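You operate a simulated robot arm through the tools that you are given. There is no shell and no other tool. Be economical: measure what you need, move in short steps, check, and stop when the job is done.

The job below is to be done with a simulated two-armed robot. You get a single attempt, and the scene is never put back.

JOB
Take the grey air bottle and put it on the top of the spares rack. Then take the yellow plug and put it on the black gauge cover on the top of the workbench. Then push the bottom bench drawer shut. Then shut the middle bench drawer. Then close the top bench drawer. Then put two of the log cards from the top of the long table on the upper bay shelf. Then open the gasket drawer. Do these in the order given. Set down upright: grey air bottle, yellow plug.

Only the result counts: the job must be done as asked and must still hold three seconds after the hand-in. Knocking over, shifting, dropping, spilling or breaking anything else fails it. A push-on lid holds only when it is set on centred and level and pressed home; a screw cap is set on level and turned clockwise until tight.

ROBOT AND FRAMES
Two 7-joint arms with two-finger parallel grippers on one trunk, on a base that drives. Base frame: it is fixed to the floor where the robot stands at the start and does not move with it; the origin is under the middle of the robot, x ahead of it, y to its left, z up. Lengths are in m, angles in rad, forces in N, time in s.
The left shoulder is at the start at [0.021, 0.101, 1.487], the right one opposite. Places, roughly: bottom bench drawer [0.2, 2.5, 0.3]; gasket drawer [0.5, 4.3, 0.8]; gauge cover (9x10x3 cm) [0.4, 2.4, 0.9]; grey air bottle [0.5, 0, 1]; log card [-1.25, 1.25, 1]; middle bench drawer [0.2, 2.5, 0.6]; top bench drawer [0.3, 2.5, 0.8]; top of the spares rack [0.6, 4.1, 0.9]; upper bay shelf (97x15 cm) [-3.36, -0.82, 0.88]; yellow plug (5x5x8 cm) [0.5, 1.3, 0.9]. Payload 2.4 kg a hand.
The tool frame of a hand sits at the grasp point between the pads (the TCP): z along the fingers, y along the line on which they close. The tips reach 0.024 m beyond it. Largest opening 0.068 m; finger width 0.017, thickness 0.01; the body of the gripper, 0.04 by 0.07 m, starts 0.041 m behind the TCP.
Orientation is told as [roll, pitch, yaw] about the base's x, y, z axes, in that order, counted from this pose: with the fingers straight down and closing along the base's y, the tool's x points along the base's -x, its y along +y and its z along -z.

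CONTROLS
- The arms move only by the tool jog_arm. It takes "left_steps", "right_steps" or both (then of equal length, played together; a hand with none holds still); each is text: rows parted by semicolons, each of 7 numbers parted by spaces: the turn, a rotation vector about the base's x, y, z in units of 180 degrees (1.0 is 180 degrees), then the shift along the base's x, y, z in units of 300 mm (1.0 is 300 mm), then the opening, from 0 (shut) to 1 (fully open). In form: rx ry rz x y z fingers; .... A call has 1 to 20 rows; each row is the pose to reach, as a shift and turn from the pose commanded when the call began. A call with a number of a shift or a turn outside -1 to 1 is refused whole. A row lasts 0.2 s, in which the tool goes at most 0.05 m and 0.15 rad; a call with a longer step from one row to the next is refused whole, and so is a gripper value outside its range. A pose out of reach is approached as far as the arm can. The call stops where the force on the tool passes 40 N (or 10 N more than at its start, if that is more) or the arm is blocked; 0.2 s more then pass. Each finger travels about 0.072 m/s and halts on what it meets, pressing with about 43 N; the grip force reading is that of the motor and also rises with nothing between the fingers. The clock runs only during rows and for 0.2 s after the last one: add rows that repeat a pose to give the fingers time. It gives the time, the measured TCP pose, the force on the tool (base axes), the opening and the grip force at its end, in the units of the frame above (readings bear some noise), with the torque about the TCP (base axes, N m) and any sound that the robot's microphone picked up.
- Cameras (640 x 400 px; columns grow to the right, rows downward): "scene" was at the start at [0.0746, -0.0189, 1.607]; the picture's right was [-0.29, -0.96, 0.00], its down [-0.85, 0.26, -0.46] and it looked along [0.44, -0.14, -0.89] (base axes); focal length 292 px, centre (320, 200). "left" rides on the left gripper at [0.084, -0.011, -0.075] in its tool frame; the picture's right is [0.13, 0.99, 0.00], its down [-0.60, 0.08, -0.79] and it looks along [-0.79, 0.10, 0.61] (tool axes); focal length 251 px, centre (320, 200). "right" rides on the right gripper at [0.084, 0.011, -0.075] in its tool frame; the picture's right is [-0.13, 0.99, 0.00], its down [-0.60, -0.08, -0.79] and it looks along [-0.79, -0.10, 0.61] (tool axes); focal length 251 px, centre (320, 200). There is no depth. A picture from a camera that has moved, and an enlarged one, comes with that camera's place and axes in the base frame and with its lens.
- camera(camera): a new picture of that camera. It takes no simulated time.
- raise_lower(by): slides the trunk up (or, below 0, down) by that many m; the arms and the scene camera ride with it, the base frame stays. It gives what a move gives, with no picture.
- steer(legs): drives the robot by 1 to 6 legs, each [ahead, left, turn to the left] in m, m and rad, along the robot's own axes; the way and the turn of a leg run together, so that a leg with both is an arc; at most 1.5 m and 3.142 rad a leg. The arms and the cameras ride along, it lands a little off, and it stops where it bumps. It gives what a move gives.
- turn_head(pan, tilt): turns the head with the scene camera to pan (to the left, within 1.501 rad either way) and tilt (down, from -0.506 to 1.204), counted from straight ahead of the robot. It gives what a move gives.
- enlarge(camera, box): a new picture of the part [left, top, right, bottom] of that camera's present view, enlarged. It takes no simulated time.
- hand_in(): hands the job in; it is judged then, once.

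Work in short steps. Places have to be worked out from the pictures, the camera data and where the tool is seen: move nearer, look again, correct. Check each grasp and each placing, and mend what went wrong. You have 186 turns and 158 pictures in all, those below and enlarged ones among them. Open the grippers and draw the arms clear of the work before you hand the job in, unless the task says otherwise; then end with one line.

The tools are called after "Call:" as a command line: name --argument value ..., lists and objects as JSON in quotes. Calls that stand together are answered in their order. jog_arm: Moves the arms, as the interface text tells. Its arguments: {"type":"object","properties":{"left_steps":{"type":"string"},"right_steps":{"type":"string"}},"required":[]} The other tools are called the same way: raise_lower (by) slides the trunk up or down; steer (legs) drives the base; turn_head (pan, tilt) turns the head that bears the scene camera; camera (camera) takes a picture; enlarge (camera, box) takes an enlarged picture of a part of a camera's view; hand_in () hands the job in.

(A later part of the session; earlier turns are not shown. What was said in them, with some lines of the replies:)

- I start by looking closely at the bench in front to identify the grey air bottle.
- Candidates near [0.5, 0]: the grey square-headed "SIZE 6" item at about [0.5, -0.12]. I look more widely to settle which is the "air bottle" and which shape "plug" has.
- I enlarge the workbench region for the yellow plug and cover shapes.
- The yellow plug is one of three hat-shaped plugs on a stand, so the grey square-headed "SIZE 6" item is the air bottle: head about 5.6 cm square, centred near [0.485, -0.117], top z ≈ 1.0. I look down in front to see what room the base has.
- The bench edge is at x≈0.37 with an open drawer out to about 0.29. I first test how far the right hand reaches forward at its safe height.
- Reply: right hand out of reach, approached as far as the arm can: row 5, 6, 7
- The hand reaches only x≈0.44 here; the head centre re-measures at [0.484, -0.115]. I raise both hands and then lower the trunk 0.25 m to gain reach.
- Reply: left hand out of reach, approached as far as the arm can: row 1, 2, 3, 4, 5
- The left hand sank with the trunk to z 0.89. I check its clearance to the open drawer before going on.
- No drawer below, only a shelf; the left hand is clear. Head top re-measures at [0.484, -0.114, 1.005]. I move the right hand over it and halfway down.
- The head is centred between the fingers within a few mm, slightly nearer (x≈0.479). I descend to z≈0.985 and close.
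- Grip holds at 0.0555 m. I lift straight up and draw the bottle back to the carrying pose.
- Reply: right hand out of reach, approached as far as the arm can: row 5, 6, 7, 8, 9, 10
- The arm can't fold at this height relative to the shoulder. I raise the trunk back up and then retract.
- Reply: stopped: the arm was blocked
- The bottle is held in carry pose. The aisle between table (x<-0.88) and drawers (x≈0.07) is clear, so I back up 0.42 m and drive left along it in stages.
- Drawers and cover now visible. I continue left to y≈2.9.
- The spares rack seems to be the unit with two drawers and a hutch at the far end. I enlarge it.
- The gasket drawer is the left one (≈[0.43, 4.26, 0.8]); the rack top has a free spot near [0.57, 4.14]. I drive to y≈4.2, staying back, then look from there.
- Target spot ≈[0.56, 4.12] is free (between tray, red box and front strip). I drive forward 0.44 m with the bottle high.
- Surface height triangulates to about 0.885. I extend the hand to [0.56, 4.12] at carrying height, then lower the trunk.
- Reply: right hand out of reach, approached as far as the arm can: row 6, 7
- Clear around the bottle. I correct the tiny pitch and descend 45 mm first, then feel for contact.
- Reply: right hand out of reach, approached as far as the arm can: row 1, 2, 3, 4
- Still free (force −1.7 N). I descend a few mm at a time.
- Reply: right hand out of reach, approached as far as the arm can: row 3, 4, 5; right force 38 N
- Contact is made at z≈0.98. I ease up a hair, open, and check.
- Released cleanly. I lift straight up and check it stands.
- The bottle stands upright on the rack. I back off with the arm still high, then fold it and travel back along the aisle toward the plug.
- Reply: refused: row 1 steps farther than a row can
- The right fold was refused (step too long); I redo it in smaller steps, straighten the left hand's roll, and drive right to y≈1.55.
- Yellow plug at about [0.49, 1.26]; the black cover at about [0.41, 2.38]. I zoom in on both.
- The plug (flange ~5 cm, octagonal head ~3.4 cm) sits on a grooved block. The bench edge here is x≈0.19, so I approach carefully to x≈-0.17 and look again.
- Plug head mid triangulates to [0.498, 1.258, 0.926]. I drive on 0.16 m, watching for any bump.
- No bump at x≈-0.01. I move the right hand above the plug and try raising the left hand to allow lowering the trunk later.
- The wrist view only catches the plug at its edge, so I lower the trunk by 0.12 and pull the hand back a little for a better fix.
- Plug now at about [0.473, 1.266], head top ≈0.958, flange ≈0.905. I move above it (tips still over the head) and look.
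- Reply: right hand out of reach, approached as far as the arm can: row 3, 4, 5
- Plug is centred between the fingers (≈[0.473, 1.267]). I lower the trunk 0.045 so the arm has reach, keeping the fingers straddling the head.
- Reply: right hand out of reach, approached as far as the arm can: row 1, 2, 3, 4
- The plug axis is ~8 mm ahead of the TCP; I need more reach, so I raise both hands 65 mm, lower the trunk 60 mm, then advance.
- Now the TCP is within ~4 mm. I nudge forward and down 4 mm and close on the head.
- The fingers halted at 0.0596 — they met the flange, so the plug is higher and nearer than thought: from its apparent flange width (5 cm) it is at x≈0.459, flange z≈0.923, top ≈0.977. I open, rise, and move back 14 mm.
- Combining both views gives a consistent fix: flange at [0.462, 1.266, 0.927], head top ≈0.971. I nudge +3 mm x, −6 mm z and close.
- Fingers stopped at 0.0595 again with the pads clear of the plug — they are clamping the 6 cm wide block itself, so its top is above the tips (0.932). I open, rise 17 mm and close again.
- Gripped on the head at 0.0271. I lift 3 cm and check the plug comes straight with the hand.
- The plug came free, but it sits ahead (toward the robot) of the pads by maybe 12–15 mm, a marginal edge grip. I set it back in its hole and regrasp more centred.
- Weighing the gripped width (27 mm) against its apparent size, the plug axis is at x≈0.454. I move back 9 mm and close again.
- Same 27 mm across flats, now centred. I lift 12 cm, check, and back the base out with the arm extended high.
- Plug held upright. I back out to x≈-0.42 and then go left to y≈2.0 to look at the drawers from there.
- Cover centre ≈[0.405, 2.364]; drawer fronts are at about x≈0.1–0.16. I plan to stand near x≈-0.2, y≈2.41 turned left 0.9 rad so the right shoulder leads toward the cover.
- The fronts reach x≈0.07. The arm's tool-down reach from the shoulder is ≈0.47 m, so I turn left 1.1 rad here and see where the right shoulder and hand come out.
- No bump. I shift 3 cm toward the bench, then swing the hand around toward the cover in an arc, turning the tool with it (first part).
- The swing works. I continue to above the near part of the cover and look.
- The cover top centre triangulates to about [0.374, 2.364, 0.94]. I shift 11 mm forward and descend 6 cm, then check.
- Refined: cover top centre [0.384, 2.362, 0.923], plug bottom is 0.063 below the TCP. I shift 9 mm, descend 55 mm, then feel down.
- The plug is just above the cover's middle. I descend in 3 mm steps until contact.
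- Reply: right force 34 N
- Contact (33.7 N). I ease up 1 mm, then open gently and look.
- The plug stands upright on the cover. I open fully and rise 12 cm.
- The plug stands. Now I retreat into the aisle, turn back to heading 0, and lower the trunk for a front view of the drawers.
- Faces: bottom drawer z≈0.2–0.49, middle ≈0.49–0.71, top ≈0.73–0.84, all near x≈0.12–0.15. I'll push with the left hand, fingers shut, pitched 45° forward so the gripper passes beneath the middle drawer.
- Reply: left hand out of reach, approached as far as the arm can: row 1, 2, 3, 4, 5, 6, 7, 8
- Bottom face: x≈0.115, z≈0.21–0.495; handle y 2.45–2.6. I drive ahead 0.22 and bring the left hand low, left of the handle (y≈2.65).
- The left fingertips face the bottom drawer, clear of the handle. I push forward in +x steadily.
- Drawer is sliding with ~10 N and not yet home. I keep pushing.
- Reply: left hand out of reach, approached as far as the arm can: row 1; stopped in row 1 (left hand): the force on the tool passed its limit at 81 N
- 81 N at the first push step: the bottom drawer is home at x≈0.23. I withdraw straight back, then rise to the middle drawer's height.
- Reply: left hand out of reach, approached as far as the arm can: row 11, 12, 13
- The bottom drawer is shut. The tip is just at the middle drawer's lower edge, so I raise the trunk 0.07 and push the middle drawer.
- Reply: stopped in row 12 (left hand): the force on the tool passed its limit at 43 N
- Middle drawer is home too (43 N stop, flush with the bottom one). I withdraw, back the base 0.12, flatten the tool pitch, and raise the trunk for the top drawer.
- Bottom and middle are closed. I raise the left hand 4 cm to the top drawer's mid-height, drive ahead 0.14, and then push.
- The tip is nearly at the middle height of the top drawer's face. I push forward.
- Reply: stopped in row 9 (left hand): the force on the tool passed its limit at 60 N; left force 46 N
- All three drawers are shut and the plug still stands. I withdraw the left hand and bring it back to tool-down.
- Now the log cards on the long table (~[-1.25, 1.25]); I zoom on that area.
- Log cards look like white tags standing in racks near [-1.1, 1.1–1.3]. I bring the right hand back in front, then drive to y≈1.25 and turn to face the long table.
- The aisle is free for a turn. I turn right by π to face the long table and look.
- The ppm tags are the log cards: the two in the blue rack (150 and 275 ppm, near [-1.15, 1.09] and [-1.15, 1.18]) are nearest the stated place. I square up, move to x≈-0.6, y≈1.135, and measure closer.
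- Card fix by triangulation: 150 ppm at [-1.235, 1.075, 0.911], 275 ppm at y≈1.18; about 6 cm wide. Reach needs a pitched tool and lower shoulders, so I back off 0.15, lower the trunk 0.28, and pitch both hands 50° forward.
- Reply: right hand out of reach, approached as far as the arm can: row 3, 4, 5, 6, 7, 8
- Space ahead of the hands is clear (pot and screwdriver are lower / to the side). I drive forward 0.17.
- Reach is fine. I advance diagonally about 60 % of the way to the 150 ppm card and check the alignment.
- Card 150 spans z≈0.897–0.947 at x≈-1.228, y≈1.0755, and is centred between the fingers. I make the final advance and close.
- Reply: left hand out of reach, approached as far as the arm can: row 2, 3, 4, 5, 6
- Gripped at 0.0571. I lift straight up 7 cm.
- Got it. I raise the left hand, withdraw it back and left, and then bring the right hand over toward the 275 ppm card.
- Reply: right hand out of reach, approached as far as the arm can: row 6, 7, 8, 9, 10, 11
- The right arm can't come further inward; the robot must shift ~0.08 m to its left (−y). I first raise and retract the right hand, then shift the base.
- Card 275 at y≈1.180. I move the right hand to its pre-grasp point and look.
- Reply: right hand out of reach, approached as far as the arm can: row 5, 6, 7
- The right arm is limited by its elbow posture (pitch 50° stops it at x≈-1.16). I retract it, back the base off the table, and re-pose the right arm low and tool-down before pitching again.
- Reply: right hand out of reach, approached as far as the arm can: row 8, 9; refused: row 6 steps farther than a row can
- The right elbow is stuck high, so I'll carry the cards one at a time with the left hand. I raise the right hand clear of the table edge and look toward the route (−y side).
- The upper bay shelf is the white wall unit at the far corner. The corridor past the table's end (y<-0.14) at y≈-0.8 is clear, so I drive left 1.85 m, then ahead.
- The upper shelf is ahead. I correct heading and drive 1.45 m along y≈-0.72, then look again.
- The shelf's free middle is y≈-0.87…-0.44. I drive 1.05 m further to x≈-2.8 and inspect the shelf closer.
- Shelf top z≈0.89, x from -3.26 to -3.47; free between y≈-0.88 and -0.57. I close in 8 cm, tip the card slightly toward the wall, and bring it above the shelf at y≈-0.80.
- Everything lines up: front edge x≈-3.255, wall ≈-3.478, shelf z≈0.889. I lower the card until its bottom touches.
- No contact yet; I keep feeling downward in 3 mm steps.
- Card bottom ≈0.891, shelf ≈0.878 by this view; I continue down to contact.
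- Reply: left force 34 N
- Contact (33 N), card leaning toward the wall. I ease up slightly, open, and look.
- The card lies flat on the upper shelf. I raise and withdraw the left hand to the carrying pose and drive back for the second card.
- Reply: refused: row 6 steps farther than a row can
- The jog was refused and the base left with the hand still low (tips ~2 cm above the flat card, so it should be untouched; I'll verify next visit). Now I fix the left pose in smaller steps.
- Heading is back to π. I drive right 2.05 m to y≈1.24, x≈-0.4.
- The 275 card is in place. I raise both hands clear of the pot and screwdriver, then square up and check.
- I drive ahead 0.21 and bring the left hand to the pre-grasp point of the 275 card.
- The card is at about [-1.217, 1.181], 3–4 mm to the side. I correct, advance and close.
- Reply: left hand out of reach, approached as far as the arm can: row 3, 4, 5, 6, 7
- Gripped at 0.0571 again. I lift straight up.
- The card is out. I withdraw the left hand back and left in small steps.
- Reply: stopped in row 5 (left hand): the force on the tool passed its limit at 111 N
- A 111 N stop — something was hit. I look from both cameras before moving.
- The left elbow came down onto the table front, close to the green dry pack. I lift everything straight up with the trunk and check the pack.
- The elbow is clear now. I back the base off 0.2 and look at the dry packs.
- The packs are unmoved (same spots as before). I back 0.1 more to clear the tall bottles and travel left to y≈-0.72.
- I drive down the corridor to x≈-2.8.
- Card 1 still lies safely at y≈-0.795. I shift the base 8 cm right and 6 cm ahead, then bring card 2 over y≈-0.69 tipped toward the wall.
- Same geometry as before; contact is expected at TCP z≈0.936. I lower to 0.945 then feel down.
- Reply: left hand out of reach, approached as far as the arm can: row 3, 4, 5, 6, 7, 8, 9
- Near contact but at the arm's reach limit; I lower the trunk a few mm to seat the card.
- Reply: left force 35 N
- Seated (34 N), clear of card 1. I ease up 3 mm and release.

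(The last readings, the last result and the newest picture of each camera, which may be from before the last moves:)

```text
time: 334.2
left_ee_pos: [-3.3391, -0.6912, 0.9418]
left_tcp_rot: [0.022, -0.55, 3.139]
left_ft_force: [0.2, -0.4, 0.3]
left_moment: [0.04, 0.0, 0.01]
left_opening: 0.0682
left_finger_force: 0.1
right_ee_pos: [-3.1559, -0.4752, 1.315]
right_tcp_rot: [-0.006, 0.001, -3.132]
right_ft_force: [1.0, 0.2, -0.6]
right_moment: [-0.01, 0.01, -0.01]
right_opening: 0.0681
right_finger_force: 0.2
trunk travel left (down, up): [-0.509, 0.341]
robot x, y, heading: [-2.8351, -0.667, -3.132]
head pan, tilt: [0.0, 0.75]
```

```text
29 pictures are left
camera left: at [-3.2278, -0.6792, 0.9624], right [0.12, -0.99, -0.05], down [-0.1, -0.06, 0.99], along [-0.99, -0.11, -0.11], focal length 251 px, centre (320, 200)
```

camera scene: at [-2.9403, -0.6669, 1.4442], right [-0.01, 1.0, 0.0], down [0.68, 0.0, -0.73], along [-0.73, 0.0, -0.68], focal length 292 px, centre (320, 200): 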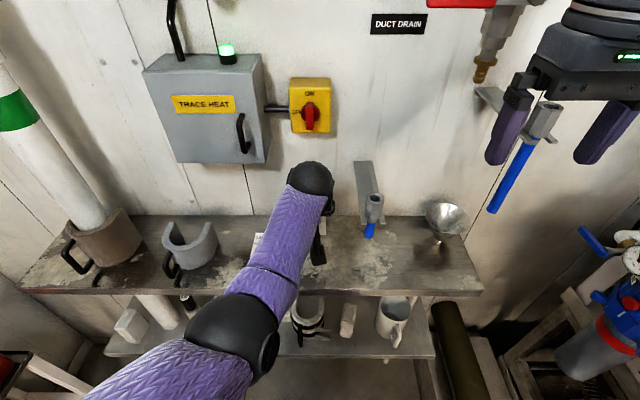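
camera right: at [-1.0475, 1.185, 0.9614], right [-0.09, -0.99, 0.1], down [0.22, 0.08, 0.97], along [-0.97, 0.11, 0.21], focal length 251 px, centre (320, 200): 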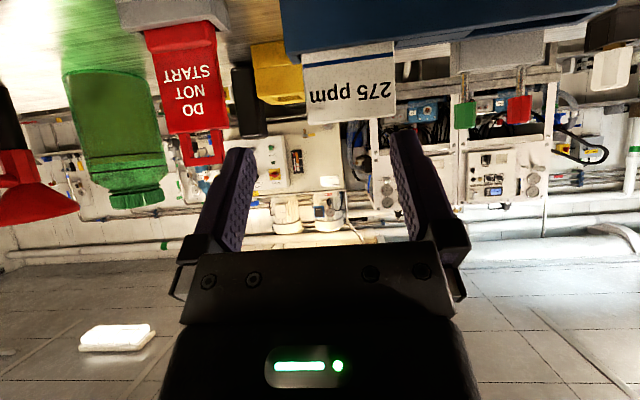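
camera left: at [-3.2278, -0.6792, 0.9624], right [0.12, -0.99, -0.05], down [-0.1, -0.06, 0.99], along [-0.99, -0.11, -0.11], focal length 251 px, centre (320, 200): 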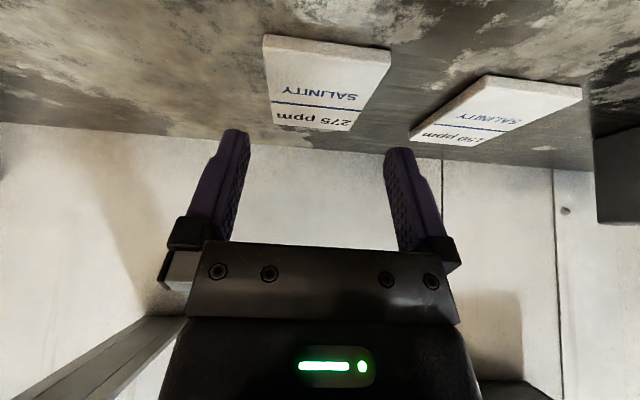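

Both cards lie flat on the upper shelf. I lift the left hand straight up with the trunk, then back out along the corridor.

Call:
raise_lower --by 0.2

Call:
steer --legs '[[-1.25, 0, 0], [-1.25, 0.03, 0]]'

```text
time: 336.4
left_ee_pos: [-3.3393, -0.6922, 1.1498]
left_tcp_rot: [0.023, -0.564, 3.141]
left_ft_force: [0.0, 0.0, 0.1]
left_moment: [0.0, -0.01, 0.0]
left_opening: 0.0679
left_finger_force: 0.1
right_ee_pos: [-3.1569, -0.4753, 1.5132]
right_tcp_rot: [-0.007, 0.003, -3.134]
right_ft_force: [0.5, 0.9, 0.5]
right_moment: [0.02, 0.0, 0.04]
right_opening: 0.0683
right_finger_force: 0.0
trunk travel left (down, up): [-0.709, 0.141]
robot x, y, heading: [-2.8414, -0.6639, -3.138]
head pan, tilt: [0.0, 0.75]
```

```text
time: 348.9
left_ee_pos: [-0.7812, -0.6474, 1.1495]
left_tcp_rot: [0.021, -0.565, -3.139]
left_ft_force: [0.5, -0.8, -0.4]
left_moment: [0.0, -0.03, -0.01]
left_opening: 0.0681
left_finger_force: 0.1
right_ee_pos: [-0.5986, -0.4307, 1.5142]
right_tcp_rot: [-0.008, 0.002, -3.131]
right_ft_force: [-0.9, -0.3, 0.2]
right_moment: [0.0, 0.02, -0.01]
right_opening: 0.0681
right_finger_force: 0.1
trunk travel left (down, up): [-0.709, 0.141]
robot x, y, heading: [-0.28, -0.625, -3.137]
head pan, tilt: [0.0, 0.75]
```

I fold the left hand back toward the body before passing the tall bottles, then drive +y.

Call:
jog_arm --left_steps "0 0 0 0.08 -0.08 0 1; 0 0 0 0.16 -0.17 0 1; 0 0 0 0.25 -0.26 0 1; 0 0 0 0.34 -0.36 0 1; 0 0 0 0.42 -0.46 0 1; 0 0 0 0.46 -0.54 0 1; 0 0 0 0.46 -0.54 0 1"

Call:
steer --legs '[[0, -1.4, 0], [0.04, -1.4, 0], [0.04, -1.4, 0], [0.02, -0.35, 0]]'

```text
time: 350.5
left_ee_pos: [-0.7542, -0.8181, 1.0756]
left_tcp_rot: [0.021, -0.567, -3.14]
left_ft_force: [0.4, -0.2, 0.2]
left_moment: [0.0, 0.04, -0.05]
left_opening: 0.068
left_finger_force: 0.1
left hand out of reach, approached as far as the arm can: row 1, 2, 3, 4, 5, 6, 7
right_ee_pos: [-0.5989, -0.4308, 1.5134]
right_tcp_rot: [-0.008, 0.003, -3.131]
right_ft_force: [0.4, 0.5, 0.3]
right_moment: [0.0, -0.02, 0.02]
right_opening: 0.0679
right_finger_force: 0.0
trunk travel left (down, up): [-0.709, 0.141]
robot x, y, heading: [-0.2834, -0.616, -3.135]
head pan, tilt: [0.0, 0.75]
```

```text
time: 362.2
left_ee_pos: [-0.8667, 1.6221, 1.0753]
left_tcp_rot: [0.038, -0.567, -3.068]
left_ft_force: [3.0, -26.8, -0.4]
left_moment: [-0.1, -0.03, 0.27]
left_opening: 0.0451
left_finger_force: 0.1
right_ee_pos: [-0.7388, 2.0301, 1.5146]
right_tcp_rot: [-0.008, 0.0, -3.058]
right_ft_force: [0.3, -0.3, 0.7]
right_moment: [-0.01, 0.01, -0.03]
right_opening: 0.068
right_finger_force: 0.1
trunk travel left (down, up): [-0.709, 0.141]
robot x, y, heading: [-0.4087, 1.8694, -3.057]
head pan, tilt: [0.0, 0.75]
stopped in leg 2: the force on the tool passed its limit at 54 N (the readings are from after the stop); the commanded pose is now the measured one
```

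The left fingers touched something near [-0.87, 1.62] (the big box) because the heading drifted. I look first.

Call:
camera --camera "scene"

Call:
camera --camera "left"

```text
28 pictures are left
camera scene: at [-0.5009, 1.8555, 1.6414], right [-0.08, 1.0, 0.0], down [0.68, 0.06, -0.73], along [-0.73, -0.06, -0.68], focal length 292 px, centre (320, 200)
```

scene: 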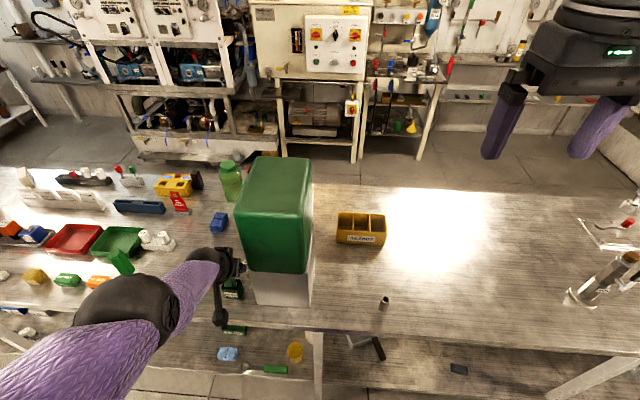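

```text
27 pictures are left
camera left: at [-0.7565, 1.6434, 1.0939], right [0.2, -0.98, -0.04], down [-0.08, -0.05, 1.0], along [-0.98, -0.2, -0.09], focal length 251 px, centre (320, 200)
```

left: 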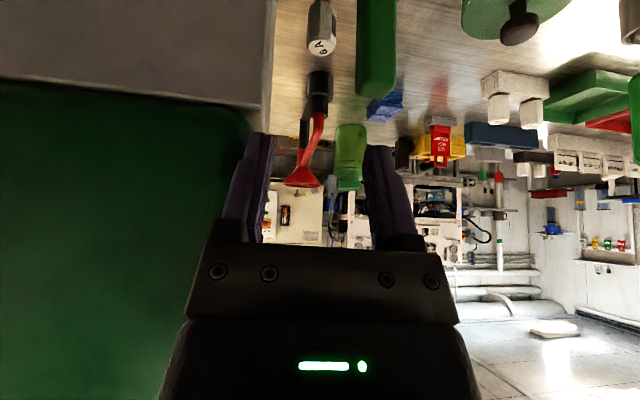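

The left finger brushed the green-covered box's side. I zoom to check that the cover still sits square on its base.

Call:
enlarge --camera "scene" --box '[190, 140, 350, 320]'

```text
2.22 times, centred on (270, 230) of scene
camera zoom: at [-0.5009, 1.8555, 1.6414], right [-0.08, 1.0, 0.0], down [0.68, 0.06, -0.73], along [-0.73, -0.06, -0.68], focal length 650 px, centre (431, 133)
```

zoom: 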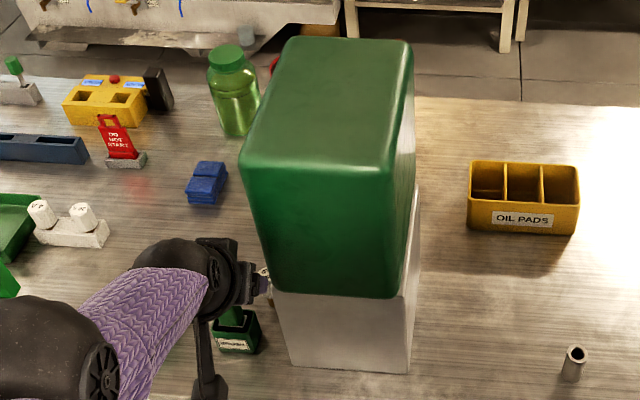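

The cover is square on its base and unrotated, so nothing shifted. I step away: left 4 cm, back 0.2 m, then square the heading.

Call:
steer --legs '[[0, 0.05, 0], [-0.12, 0, 0], [0, 0, -0.085]]'

```text
time: 364.5
left_ee_pos: [-0.7613, 1.6266, 1.0764]
left_tcp_rot: [0.034, -0.568, 3.126]
left_ft_force: [0.0, 0.4, -0.1]
left_moment: [0.0, 0.01, 0.0]
left_opening: 0.068
left_finger_force: 0.1
right_ee_pos: [-0.5991, 2.0182, 1.5138]
right_tcp_rot: [-0.007, -0.001, 3.136]
right_ft_force: [-0.2, 0.3, -0.1]
right_moment: [-0.01, 0.0, 0.01]
right_opening: 0.0678
right_finger_force: 0.1
trunk travel left (down, up): [-0.709, 0.141]
robot x, y, heading: [-0.2832, 1.8245, 3.135]
head pan, tilt: [0.0, 0.75]
```

Clear now (hand x −0.76, box front −0.88). I go on right in two shorter legs.

Call:
steer --legs '[[0, -1.0, 0]]'

Call:
steer --legs '[[-0.02, -1.1, 0]]'

```text
time: 369.6
left_ee_pos: [-0.7586, 2.6124, 1.0767]
left_tcp_rot: [0.034, -0.567, 3.139]
left_ft_force: [0.4, -0.5, -0.5]
left_moment: [-0.04, -0.01, -0.02]
left_opening: 0.0677
left_finger_force: 0.1
right_ee_pos: [-0.5996, 3.0085, 1.5131]
right_tcp_rot: [-0.008, 0.003, -3.134]
right_ft_force: [-0.1, 0.0, 0.2]
right_moment: [-0.03, -0.02, 0.02]
right_opening: 0.068
right_finger_force: 0.2
trunk travel left (down, up): [-0.709, 0.141]
robot x, y, heading: [-0.2806, 2.8161, -3.137]
head pan, tilt: [0.0, 0.75]
```

```text
time: 375.3
left_ee_pos: [-0.7459, 3.7172, 1.0743]
left_tcp_rot: [0.036, -0.567, -3.139]
left_ft_force: [-0.4, -0.1, -1.1]
left_moment: [0.01, -0.01, 0.0]
left_opening: 0.0681
left_finger_force: 0.1
right_ee_pos: [-0.5907, 4.1133, 1.5149]
right_tcp_rot: [-0.007, 0.002, -3.129]
right_ft_force: [0.7, -0.6, -0.2]
right_moment: [0.0, 0.02, 0.03]
right_opening: 0.068
right_finger_force: 0.2
trunk travel left (down, up): [-0.709, 0.141]
robot x, y, heading: [-0.272, 3.9242, -3.132]
head pan, tilt: [0.0, 0.75]
```

Now at y≈3.92. I move ahead 0.22 for turning room and turn left by π to face the rack.

Call:
steer --legs '[[0.2, 0, 0], [0, 0, 1.57], [0, 0, 1.56]]'

Call:
turn_head --pan 0.3 --tilt 0.7

Call:
camera --camera "scene"

```text
time: 384.5
left_ee_pos: [0.0019, 4.1311, 1.0762]
left_tcp_rot: [0.036, -0.567, 0.01]
left_ft_force: [0.4, 0.3, -0.4]
left_moment: [0.0, 0.04, -0.03]
left_opening: 0.0679
left_finger_force: 0.0
right_ee_pos: [-0.1513, 3.7348, 1.5145]
right_tcp_rot: [-0.007, 0.002, 0.018]
right_ft_force: [0.1, -0.7, -0.5]
right_moment: [0.0, -0.01, -0.03]
right_opening: 0.068
right_finger_force: 0.0
trunk travel left (down, up): [-0.709, 0.141]
robot x, y, heading: [-0.4699, 3.9197, 0.015]
head pan, tilt: [0.0, 0.75]
```

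```text
time: 385.3
left_ee_pos: [0.0018, 4.1328, 1.0765]
left_tcp_rot: [0.036, -0.567, 0.01]
left_ft_force: [0.1, 0.4, 0.9]
left_moment: [0.03, 0.03, 0.01]
left_opening: 0.0679
left_finger_force: 0.0
right_ee_pos: [-0.151, 3.7344, 1.5141]
right_tcp_rot: [-0.008, 0.0, 0.021]
right_ft_force: [-0.1, -0.2, -0.2]
right_moment: [0.0, -0.02, 0.04]
right_opening: 0.068
right_finger_force: 0.1
trunk travel left (down, up): [-0.709, 0.141]
robot x, y, heading: [-0.4709, 3.9234, 0.016]
head pan, tilt: [0.3, 0.7]
```

```text
25 pictures are left
camera scene: at [-0.3752, 3.9474, 1.6457], right [0.31, -0.95, 0.0], down [-0.61, -0.2, -0.76], along [0.73, 0.24, -0.64], focal length 292 px, centre (320, 200)
```

scene: 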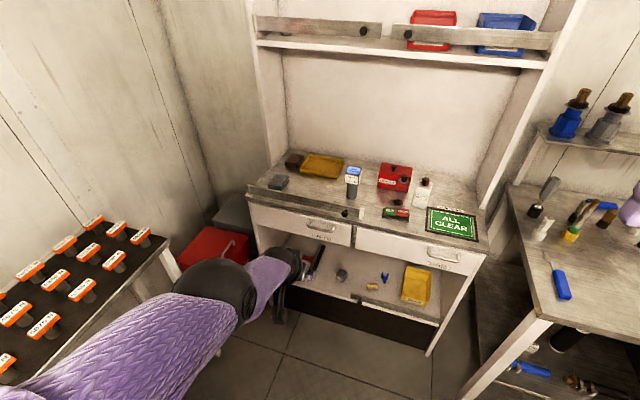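

The bottle still stands. I zoom on the left drawer, its label, handle and the strip above.

Call:
enlarge --camera "scene" --box '[230, 150, 390, 260]'

```text
3.64 times, centred on (310, 205) of scene
camera zoom: at [-0.3752, 3.9474, 1.6457], right [0.31, -0.95, 0.0], down [-0.61, -0.2, -0.76], along [0.73, 0.24, -0.64], focal length 1064 px, centre (356, 182)
```

zoom: 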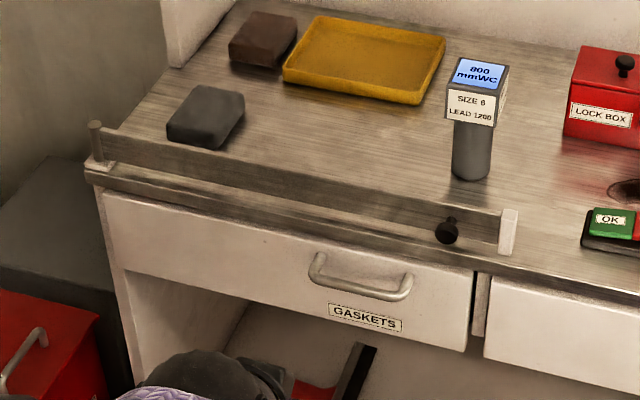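

The drawer is labelled GASKETS, with a bow handle near [0.40, 4.205, 0.82]; the rail above doesn't block it. I lower the trunk 0.4 and shift left 0.15 while still back.

Call:
raise_lower --by -0.4

Call:
steer --legs '[[0.0, 0.17, -0.015], [0.2, 0, 0]]'

Call:
jog_arm --left_steps "0 0 0 0 0 0.1 0.5; 0 0 0 0 0 0.2 0; 0 0 0 0 0 0.3 0; 0 0 0 0 0 0.4 0; 0 0 0 0 0 0.5 0; 0 0 0 0 0 0.6 0; 0 0 0 0 0 0.6 0"

Call:
turn_head --pan 0.2 --tilt 0.6

Call:
camera --camera "scene"

Call:
camera --camera "left"

```text
time: 389.1
left_ee_pos: [-0.017, 4.1311, 0.6297]
left_tcp_rot: [0.035, -0.467, 0.01]
left_ft_force: [0.0, -0.1, -0.7]
left_moment: [0.01, -0.01, -0.03]
left_opening: 0.0681
left_finger_force: 0.1
right_ee_pos: [-0.1503, 3.735, 1.1136]
right_tcp_rot: [-0.005, 0.0, 0.019]
right_ft_force: [0.2, -0.3, 0.0]
right_moment: [0.01, 0.0, -0.02]
right_opening: 0.0679
right_finger_force: 0.0
trunk travel left (down, up): [-0.309, 0.541]
robot x, y, heading: [-0.4695, 3.9216, 0.019]
head pan, tilt: [0.3, 0.7]
```

```text
time: 391.8
left_ee_pos: [0.1839, 4.2949, 0.6305]
left_tcp_rot: [0.036, -0.465, -0.007]
left_ft_force: [0.1, 0.0, 0.4]
left_moment: [0.03, 0.01, 0.01]
left_opening: 0.068
left_finger_force: 0.0
right_ee_pos: [0.0439, 3.9, 1.113]
right_tcp_rot: [-0.007, 0.004, 0.002]
right_ft_force: [-0.8, -0.3, -0.3]
right_moment: [0.02, 0.0, -0.01]
right_opening: 0.0679
right_finger_force: 0.0
trunk travel left (down, up): [-0.309, 0.541]
robot x, y, heading: [-0.2708, 4.0894, 0.007]
head pan, tilt: [0.3, 0.7]
```

```text
time: 393.4
left_ee_pos: [0.2739, 4.3069, 0.7716]
left_tcp_rot: [0.035, -0.465, -0.006]
left_ft_force: [0.1, 0.1, 0.8]
left_moment: [-0.01, 0.0, 0.02]
left_opening: 0.0
left_finger_force: 23.3
left hand out of reach, approached as far as the arm can: row 1, 2, 3, 4, 5, 6, 7
right_ee_pos: [0.0436, 3.9004, 1.1138]
right_tcp_rot: [-0.006, 0.001, 0.002]
right_ft_force: [-0.9, -1.0, 0.0]
right_moment: [-0.02, -0.01, -0.02]
right_opening: 0.068
right_finger_force: 0.0
trunk travel left (down, up): [-0.309, 0.541]
robot x, y, heading: [-0.271, 4.0905, -0.001]
head pan, tilt: [0.3, 0.7]
```

```text
time: 394.1
left_ee_pos: [0.275, 4.3042, 0.7699]
left_tcp_rot: [0.036, -0.464, -0.006]
left_ft_force: [-0.6, 0.2, 0.0]
left_moment: [0.0, -0.01, -0.01]
left_opening: 0.0001
left_finger_force: 23.6
right_ee_pos: [0.0435, 3.9006, 1.1138]
right_tcp_rot: [-0.008, 0.003, 0.002]
right_ft_force: [-0.5, -0.3, 0.1]
right_moment: [-0.01, 0.0, 0.05]
right_opening: 0.0679
right_finger_force: 0.1
trunk travel left (down, up): [-0.309, 0.541]
robot x, y, heading: [-0.272, 4.0907, -0.006]
head pan, tilt: [0.201, 0.6]
```

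```text
23 pictures are left
camera scene: at [-0.1353, 4.1097, 1.2527], right [0.2, -0.98, 0.0], down [-0.55, -0.11, -0.82], along [0.81, 0.17, -0.57], focal length 292 px, centre (320, 200)
```

scene: 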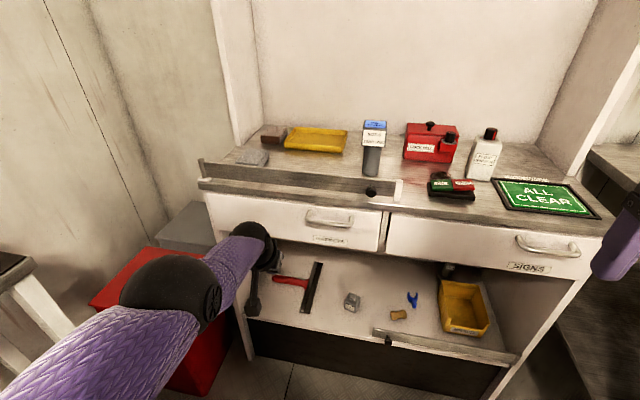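

```text
22 pictures are left
camera left: at [0.1656, 4.2924, 0.8004], right [-0.12, 0.99, -0.03], down [0.18, 0.05, 0.98], along [0.98, 0.12, -0.19], focal length 251 px, centre (320, 200)
```

left: 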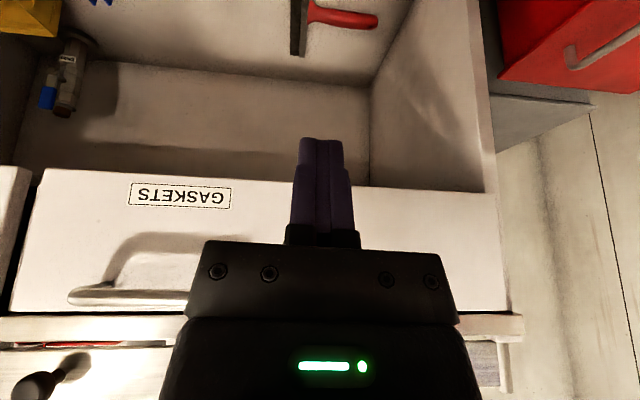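

Consistent fix from both cameras: drawer face x≈0.41, handle bar at about [0.38, 4.20, 0.836]. I'll clamp the bar with a horizontal tool and vertical closing: first pitch the left tool level.

Call:
jog_arm --left_steps "0 -0.045 0 0 -0.02 0.02 0; 0 -0.09 0 0 -0.05 0.05 0; 0 -0.135 0 0 -0.08 0.08 0; 0 -0.18 0 0 -0.1 0.1 0; 0 -0.225 0 0 -0.12 0.12 0; 0 -0.27 0 0 -0.15 0.15 0; 0 -0.315 0 0 -0.18 0.18 0; 0 -0.352 0 0 -0.2 0.2 0; 0 -0.352 0 0 -0.2 0.2 0"

```text
time: 396.1
left_ee_pos: [0.288, 4.2437, 0.8123]
left_tcp_rot: [0.972, -1.541, -0.962]
left_ft_force: [0.7, -0.3, 0.8]
left_moment: [-0.02, 0.01, -0.02]
left_opening: 0.0001
left_finger_force: 22.9
left hand out of reach, approached as far as the arm can: row 1, 2, 3, 4, 5, 6, 7, 8, 9
right_ee_pos: [0.0429, 3.9008, 1.113]
right_tcp_rot: [-0.007, 0.0, 0.001]
right_ft_force: [0.0, -0.3, -0.8]
right_moment: [0.01, -0.01, 0.0]
right_opening: 0.0684
right_finger_force: 0.1
trunk travel left (down, up): [-0.309, 0.541]
robot x, y, heading: [-0.2686, 4.093, -0.003]
head pan, tilt: [0.201, 0.6]
```

Tool is level. Now I roll it 90° about x while opening the fingers.

Call:
jog_arm --left_steps "0.045 0 0 0 0 0 0.3; 0.09 0 0 0 0 0 0.6; 0.135 0 0 0 0 0 0.8; 0.18 0 0 0 0 0 0.8; 0.225 0 0 0 0 0 0.8; 0.27 0 0 0 0 0 0.8; 0.315 0 0 0 0 0 0.8; 0.36 0 0 0 0 0 0.8; 0.405 0 0 0 0 0 0.8; 0.45 0 0 0 0 0 0.8; 0.495 0 0 0 0 0 0.8; 0.495 0 0 0 0 0 0.8"

Call:
camera --camera "left"

Call:
camera --camera "scene"

```text
time: 398.7
left_ee_pos: [0.2758, 4.2392, 0.8294]
left_tcp_rot: [1.603, -0.009, -1.572]
left_ft_force: [0.3, 0.3, -0.6]
left_moment: [-0.03, -0.03, 0.01]
left_opening: 0.0545
left_finger_force: 0.1
right_ee_pos: [0.0445, 3.9004, 1.1137]
right_tcp_rot: [-0.008, 0.001, 0.002]
right_ft_force: [-0.7, 0.0, 0.3]
right_moment: [0.02, -0.01, -0.01]
right_opening: 0.0681
right_finger_force: 0.1
trunk travel left (down, up): [-0.309, 0.541]
robot x, y, heading: [-0.2686, 4.0896, 0.001]
head pan, tilt: [0.201, 0.6]
```

```text
21 pictures are left
camera left: at [0.2019, 4.3234, 0.8173], right [-0.03, 0.14, 0.99], down [-0.8, -0.6, 0.06], along [0.61, -0.79, 0.13], focal length 251 px, centre (320, 200)
```

left: 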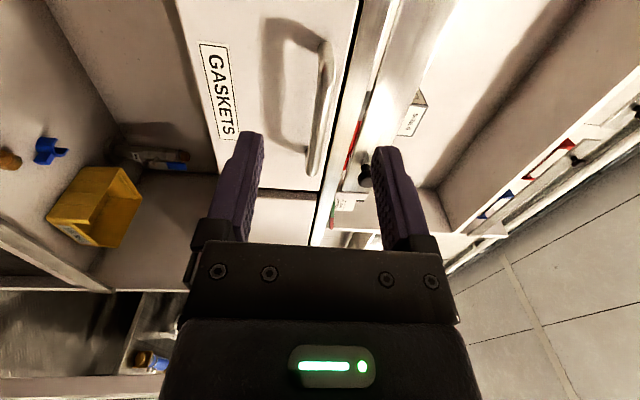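

```text
20 pictures are left
camera scene: at [-0.1353, 4.1096, 1.2527], right [0.2, -0.98, 0.0], down [-0.55, -0.11, -0.82], along [0.81, 0.17, -0.57], focal length 292 px, centre (320, 200)
```

scene: 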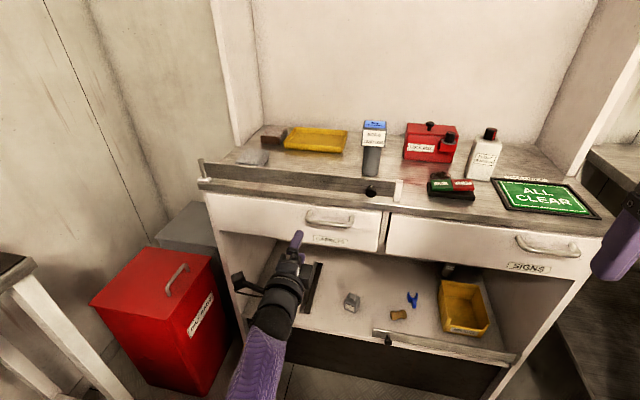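

The bar (y 4.15–4.25, z≈0.838) lies right in line with the gap between the fingers. I centre on it (y −39 mm, z +9 mm) and advance to just short of it.

Call:
jog_arm --left_steps "0 0 0 0 -0.065 0.015 0.8; 0 0 0 0 -0.13 0.028 0.8; 0 0 0 0.08 -0.13 0.028 0.8; 0 0 0 0.16 -0.13 0.028 0.8; 0 0 0 0.22 -0.13 0.028 0.8; 0 0 0 0.22 -0.13 0.028 0.8"

Call:
camera --camera "left"

```text
time: 400.1
left_ee_pos: [0.3238, 4.1982, 0.8451]
left_tcp_rot: [1.602, -0.01, -1.572]
left_ft_force: [0.2, -0.5, -0.3]
left_moment: [-0.01, -0.01, 0.02]
left_opening: 0.0544
left_finger_force: 0.0
left hand out of reach, approached as far as the arm can: row 4, 5, 6
right_ee_pos: [0.0443, 3.8997, 1.1139]
right_tcp_rot: [-0.006, 0.0, 0.001]
right_ft_force: [-0.4, 0.5, 0.2]
right_moment: [-0.04, 0.0, 0.01]
right_opening: 0.0678
right_finger_force: 0.0
trunk travel left (down, up): [-0.309, 0.541]
robot x, y, heading: [-0.2693, 4.0935, 0.001]
head pan, tilt: [0.201, 0.6]
```

```text
19 pictures are left
camera left: at [0.2486, 4.2826, 0.8314], right [-0.03, 0.14, 0.99], down [-0.8, -0.6, 0.06], along [0.61, -0.79, 0.13], focal length 251 px, centre (320, 200)
```

left: 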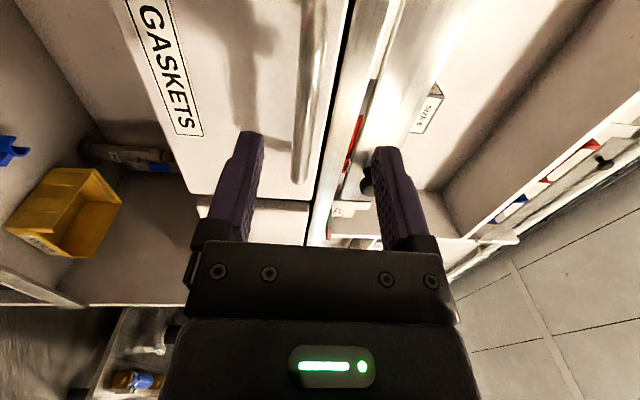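

Bar at z≈0.838, x≈0.375. I narrow the fingers, lower 6 mm, and drive forward 5 cm so the bar comes between the pads.

Call:
jog_arm --left_steps "0 0 0 0 0 -0.01 0.55; 0 0 0 0 0 -0.022 0.5; 0 0 0 0 0 -0.022 0.5"

Call:
steer --legs '[[0.045, 0, 0]]'

Call:
camera --camera "left"

```text
time: 400.9
left_ee_pos: [0.3218, 4.1972, 0.8427]
left_tcp_rot: [1.604, -0.011, -1.57]
left_ft_force: [0.2, -1.8, 0.7]
left_moment: [0.0, 0.0, -0.03]
left_opening: 0.0342
left_finger_force: 0.0
left hand out of reach, approached as far as the arm can: row 2, 3
right_ee_pos: [0.0435, 3.8994, 1.1145]
right_tcp_rot: [-0.006, 0.002, 0.001]
right_ft_force: [-0.5, -0.3, 0.7]
right_moment: [-0.01, 0.02, 0.0]
right_opening: 0.0678
right_finger_force: 0.1
trunk travel left (down, up): [-0.309, 0.541]
robot x, y, heading: [-0.2726, 4.0913, -0.002]
head pan, tilt: [0.201, 0.6]
```

```text
time: 401.8
left_ee_pos: [0.3688, 4.1981, 0.8421]
left_tcp_rot: [1.602, -0.011, -1.57]
left_ft_force: [0.3, -0.4, -0.7]
left_moment: [-0.02, -0.01, 0.0]
left_opening: 0.0342
left_finger_force: 0.0
right_ee_pos: [0.0894, 3.9008, 1.1144]
right_tcp_rot: [-0.008, 0.001, 0.004]
right_ft_force: [0.1, 0.7, 0.7]
right_moment: [0.01, 0.0, 0.0]
right_opening: 0.0681
right_finger_force: 0.1
trunk travel left (down, up): [-0.309, 0.541]
robot x, y, heading: [-0.2293, 4.0928, 0.004]
head pan, tilt: [0.201, 0.6]
```

```text
18 pictures are left
camera left: at [0.2933, 4.2817, 0.8283], right [-0.03, 0.14, 0.99], down [-0.8, -0.6, 0.06], along [0.61, -0.79, 0.13], focal length 251 px, centre (320, 200)
```

left: 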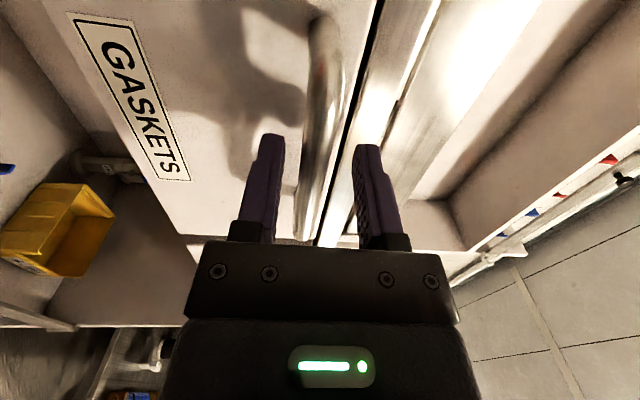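

The bar passes between the fingers. I close and check the opening.

Call:
jog_arm --left_steps "0 0 0 0 0 0 0.3; 0 0 0 0 0 0 0.1; 0 0 0 0 0 0 0; 0 0 0 0 0 0 0; 0 0 0 0 0 0 0"

```text
time: 403.0
left_ee_pos: [0.3683, 4.1986, 0.8367]
left_tcp_rot: [1.594, -0.009, -1.572]
left_ft_force: [-10.0, -0.4, -36.5]
left_moment: [0.35, 0.06, -0.07]
left_opening: 0.0117
left_finger_force: 32.5
right_ee_pos: [0.0921, 3.9011, 1.1138]
right_tcp_rot: [-0.005, 0.003, 0.004]
right_ft_force: [-0.3, -0.2, 0.6]
right_moment: [-0.01, 0.01, -0.01]
right_opening: 0.0679
right_finger_force: 0.0
trunk travel left (down, up): [-0.309, 0.541]
robot x, y, heading: [-0.2246, 4.0929, 0.002]
head pan, tilt: [0.201, 0.6]
```

Bar clamped (11.7 mm). I relax the vertical preload by 5 mm, then pull straight back.

Call:
jog_arm --left_steps "0 0 0 0 0 -0.01 0; 0 0 0 0 0 -0.018 0; 0 0 0 0 0 -0.018 0"

Call:
jog_arm --left_steps "0 0 0 -0.05 0 0 0; 0 0 0 -0.1 0 0 0; 0 0 0 -0.15 0 0 0; 0 0 0 -0.2 0 0 0; 0 0 0 -0.25 0 0 0; 0 0 0 -0.3 0 0 0; 0 0 0 -0.35 0 0 0; 0 0 0 -0.35 0 0 0"

Call:
camera --camera "scene"

```text
time: 403.8
left_ee_pos: [0.3686, 4.1979, 0.8388]
left_tcp_rot: [1.597, -0.01, -1.569]
left_ft_force: [-1.5, 0.0, -29.7]
left_moment: [0.32, 0.04, 0.19]
left_opening: 0.0117
left_finger_force: 32.8
left hand out of reach, approached as far as the arm can: row 2, 3
right_ee_pos: [0.091, 3.9015, 1.1141]
right_tcp_rot: [-0.007, 0.004, 0.005]
right_ft_force: [0.0, 0.0, -0.7]
right_moment: [0.02, 0.0, 0.06]
right_opening: 0.068
right_finger_force: 0.2
trunk travel left (down, up): [-0.309, 0.541]
robot x, y, heading: [-0.2243, 4.0941, 0.002]
head pan, tilt: [0.201, 0.6]
```

```text
time: 404.5
left_ee_pos: [0.3586, 4.1967, 0.8386]
left_tcp_rot: [1.636, -0.005, -1.565]
left_ft_force: [2.0, 1.1, 17.3]
left_moment: [0.2, -0.11, -0.4]
left_opening: 0.0116
left_finger_force: 32.2
left hand out of reach, approached as far as the arm can: row 1, 2, 3
right_ee_pos: [0.0894, 3.902, 1.1138]
right_tcp_rot: [-0.007, 0.001, 0.002]
right_ft_force: [1.2, 0.6, -0.5]
right_moment: [-0.01, 0.0, 0.02]
right_opening: 0.068
right_finger_force: 0.1
trunk travel left (down, up): [-0.309, 0.541]
robot x, y, heading: [-0.2267, 4.0959, 0.004]
head pan, tilt: [0.201, 0.6]
stopped in row 3 (left hand): the force on the tool passed its limit at 50 N (the readings are from after the stop); the commanded pose is now the measured one
```

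```text
17 pictures are left
camera scene: at [-0.0901, 4.1097, 1.253], right [0.2, -0.98, 0.0], down [-0.55, -0.11, -0.83], along [0.81, 0.17, -0.56], focal length 292 px, centre (320, 200)
```

scene: 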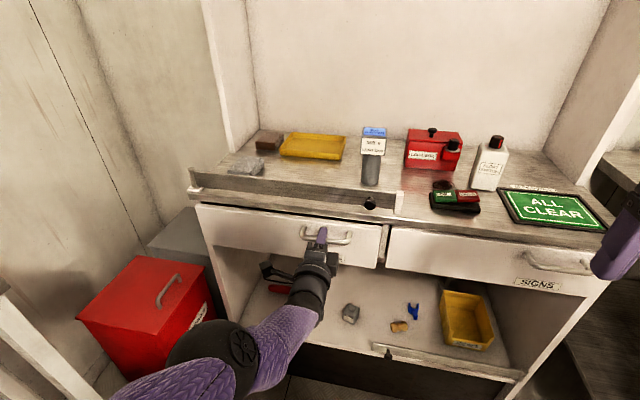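

The drawer started to move (≈1 cm), but the arm's folded reach is awkward there. I keep the grip and pull with the base instead.

Call:
steer --legs '[[-0.06, 0, 0]]'

```text
time: 405.4
left_ee_pos: [0.2958, 4.1984, 0.8374]
left_tcp_rot: [1.636, -0.007, -1.564]
left_ft_force: [-0.4, 1.9, 34.5]
left_moment: [0.19, -0.03, -0.02]
left_opening: 0.0118
left_finger_force: 32.0
right_ee_pos: [0.027, 3.9018, 1.1143]
right_tcp_rot: [-0.006, -0.002, 0.005]
right_ft_force: [0.4, -0.9, 0.1]
right_moment: [0.0, -0.02, -0.02]
right_opening: 0.0679
right_finger_force: 0.0
trunk travel left (down, up): [-0.309, 0.541]
robot x, y, heading: [-0.2837, 4.0901, 0.006]
head pan, tilt: [0.201, 0.6]
```

Works well: the hand moved back 6 cm with the bar still gripped. I pull on.

Call:
steer --legs '[[-0.1, 0, 0]]'

Call:
camera --camera "scene"

```text
time: 406.6
left_ee_pos: [0.1966, 4.1973, 0.8375]
left_tcp_rot: [1.637, -0.006, -1.564]
left_ft_force: [-0.9, 9.9, 21.7]
left_moment: [0.16, 0.01, 0.49]
left_opening: 0.0117
left_finger_force: 32.0
right_ee_pos: [-0.073, 3.901, 1.1146]
right_tcp_rot: [-0.007, -0.001, 0.0]
right_ft_force: [-0.4, 0.1, -0.3]
right_moment: [0.0, 0.03, 0.0]
right_opening: 0.0678
right_finger_force: 0.0
trunk travel left (down, up): [-0.309, 0.541]
robot x, y, heading: [-0.3807, 4.0949, 0.002]
head pan, tilt: [0.201, 0.6]
```

```text
16 pictures are left
camera scene: at [-0.2514, 4.1103, 1.2531], right [0.2, -0.98, 0.0], down [-0.55, -0.11, -0.83], along [0.81, 0.16, -0.56], focal length 292 px, centre (320, 200)
```

scene: 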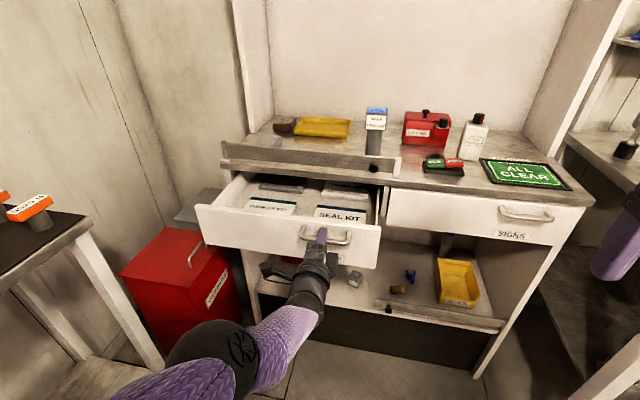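

The drawer is open ~17 cm. I pull a little farther to be sure, watching the force.

Call:
steer --legs '[[-0.07, 0, 0]]'

```text
time: 407.6
left_ee_pos: [0.1281, 4.198, 0.8375]
left_tcp_rot: [1.637, -0.007, -1.561]
left_ft_force: [-0.7, 7.3, 13.6]
left_moment: [0.14, 0.01, 0.41]
left_opening: 0.0118
left_finger_force: 32.4
right_ee_pos: [-0.1433, 3.901, 1.115]
right_tcp_rot: [-0.008, 0.0, 0.001]
right_ft_force: [0.3, -0.2, 0.1]
right_moment: [0.01, -0.03, 0.04]
right_opening: 0.0679
right_finger_force: 0.0
trunk travel left (down, up): [-0.309, 0.541]
robot x, y, heading: [-0.4533, 4.0952, 0.0]
head pan, tilt: [0.201, 0.6]
```

Still free. One more 4 cm pull, then release.

Call:
steer --legs '[[-0.04, 0, 0]]'

Call:
camera --camera "scene"

```text
time: 408.5
left_ee_pos: [0.0884, 4.1978, 0.8373]
left_tcp_rot: [1.638, -0.006, -1.563]
left_ft_force: [-1.8, 2.2, 6.6]
left_moment: [0.13, 0.0, 0.2]
left_opening: 0.0117
left_finger_force: 32.5
right_ee_pos: [-0.1828, 3.8997, 1.1137]
right_tcp_rot: [-0.006, 0.001, 0.003]
right_ft_force: [0.3, -0.6, -0.6]
right_moment: [-0.01, 0.03, -0.02]
right_opening: 0.0681
right_finger_force: 0.1
trunk travel left (down, up): [-0.309, 0.541]
robot x, y, heading: [-0.4987, 4.0946, -0.001]
head pan, tilt: [0.201, 0.6]
```

```text
15 pictures are left
camera scene: at [-0.3609, 4.1097, 1.2529], right [0.2, -0.98, 0.0], down [-0.55, -0.11, -0.83], along [0.81, 0.16, -0.56], focal length 292 px, centre (320, 200)
```

scene: 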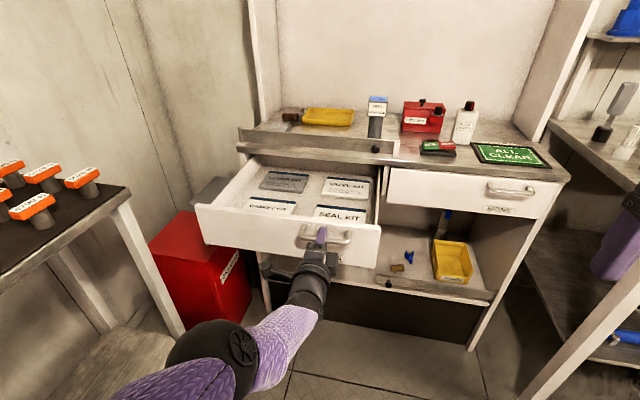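

The drawer is wide open (~29 cm). I open the fingers and back straight off.

Call:
jog_arm --left_steps "0 0 0 0 0 0 0.3; 0 0 0 0 0 0 0.6; 0 0 0 0 0 0 0.6; 0 0 0 0 0 0 0.6"

Call:
steer --legs '[[-0.12, 0, 0]]'

Call:
camera --camera "scene"

```text
time: 409.5
left_ee_pos: [0.0875, 4.1976, 0.837]
left_tcp_rot: [1.638, -0.005, -1.565]
left_ft_force: [0.8, 0.4, 0.6]
left_moment: [0.01, -0.02, 0.0]
left_opening: 0.0405
left_finger_force: 0.0
right_ee_pos: [-0.1816, 3.8997, 1.114]
right_tcp_rot: [-0.007, 0.002, 0.002]
right_ft_force: [-1.0, 0.4, 0.0]
right_moment: [-0.01, 0.01, -0.01]
right_opening: 0.0682
right_finger_force: 0.0
trunk travel left (down, up): [-0.309, 0.541]
robot x, y, heading: [-0.4964, 4.0896, -0.001]
head pan, tilt: [0.201, 0.6]
```

```text
time: 410.8
left_ee_pos: [-0.0356, 4.1954, 0.8386]
left_tcp_rot: [1.638, -0.005, -1.569]
left_ft_force: [-0.5, 0.1, -0.9]
left_moment: [-0.01, 0.0, 0.01]
left_opening: 0.0407
left_finger_force: 0.0
right_ee_pos: [-0.3067, 3.9002, 1.1138]
right_tcp_rot: [-0.006, -0.002, -0.002]
right_ft_force: [-0.8, 0.6, -0.2]
right_moment: [-0.01, -0.01, 0.01]
right_opening: 0.0682
right_finger_force: 0.1
trunk travel left (down, up): [-0.309, 0.541]
robot x, y, heading: [-0.6185, 4.0893, -0.003]
head pan, tilt: [0.201, 0.6]
```

```text
14 pictures are left
camera scene: at [-0.4841, 4.1094, 1.2528], right [0.2, -0.98, 0.0], down [-0.55, -0.11, -0.83], along [0.81, 0.16, -0.56], focal length 292 px, centre (320, 200)
```

scene: 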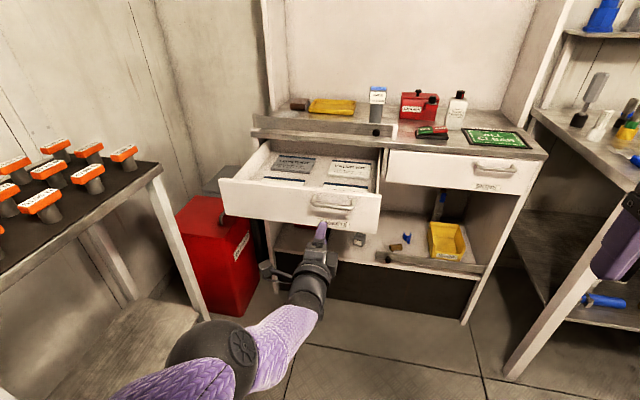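

Drawer open, bottle upright, hands clear. A last check toward the workbench: plug and three drawers.

Call:
turn_head --pan -0.9 --tilt 0.4

Call:
camera --camera "scene"

```text
time: 412.1
left_ee_pos: [-0.0347, 4.1963, 0.837]
left_tcp_rot: [1.637, -0.005, -1.567]
left_ft_force: [0.4, -0.4, -0.3]
left_moment: [0.01, 0.02, -0.03]
left_opening: 0.0412
left_finger_force: 0.0
right_ee_pos: [-0.306, 3.8989, 1.114]
right_tcp_rot: [-0.006, 0.002, -0.002]
right_ft_force: [0.1, -0.1, -0.2]
right_moment: [-0.02, -0.01, 0.0]
right_opening: 0.068
right_finger_force: 0.0
trunk travel left (down, up): [-0.309, 0.541]
robot x, y, heading: [-0.62, 4.0921, -0.004]
head pan, tilt: [-0.901, 0.4]
```

```text
13 pictures are left
camera scene: at [-0.5131, 4.0193, 1.2709], right [-0.79, -0.62, 0.0], down [-0.24, 0.31, -0.92], along [0.57, -0.72, -0.39], focal length 292 px, centre (320, 200)
```

scene: 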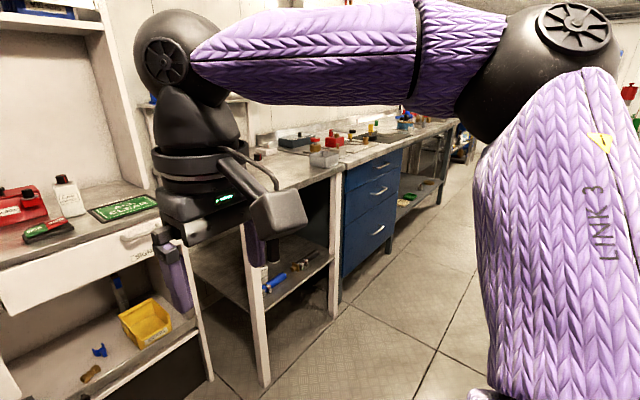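

The workbench drawers are all flush shut and the yellow plug is upright. I open the left gripper fully and hand in.

Call:
jog_arm --left_steps "0 0 0 0 0 0 1; 0 0 0 0 0 0 1; 0 0 0 0 0 0 1"

Call:
hand_in

```text
time: 412.9
left_ee_pos: [-0.0352, 4.1961, 0.8365]
left_tcp_rot: [1.638, -0.005, -1.566]
left_ft_force: [0.1, -0.1, -0.9]
left_moment: [-0.01, 0.02, -0.01]
left_opening: 0.0681
left_finger_force: 0.1
right_ee_pos: [-0.3059, 3.8984, 1.1143]
right_tcp_rot: [-0.007, 0.001, -0.002]
right_ft_force: [1.0, -0.4, -1.1]
right_moment: [0.0, 0.01, -0.01]
right_opening: 0.0681
right_finger_force: 0.0
trunk travel left (down, up): [-0.309, 0.541]
robot x, y, heading: [-0.6178, 4.0914, -0.007]
head pan, tilt: [-0.901, 0.4]
```

```text
The job is handed in.
```

I did all seven parts in the order given and handed the job in; twice an arm knocked something on the way (the left elbow at the long table's front edge, the left fingers on the green-covered box), but the pictures afterwards showed nothing out of place.
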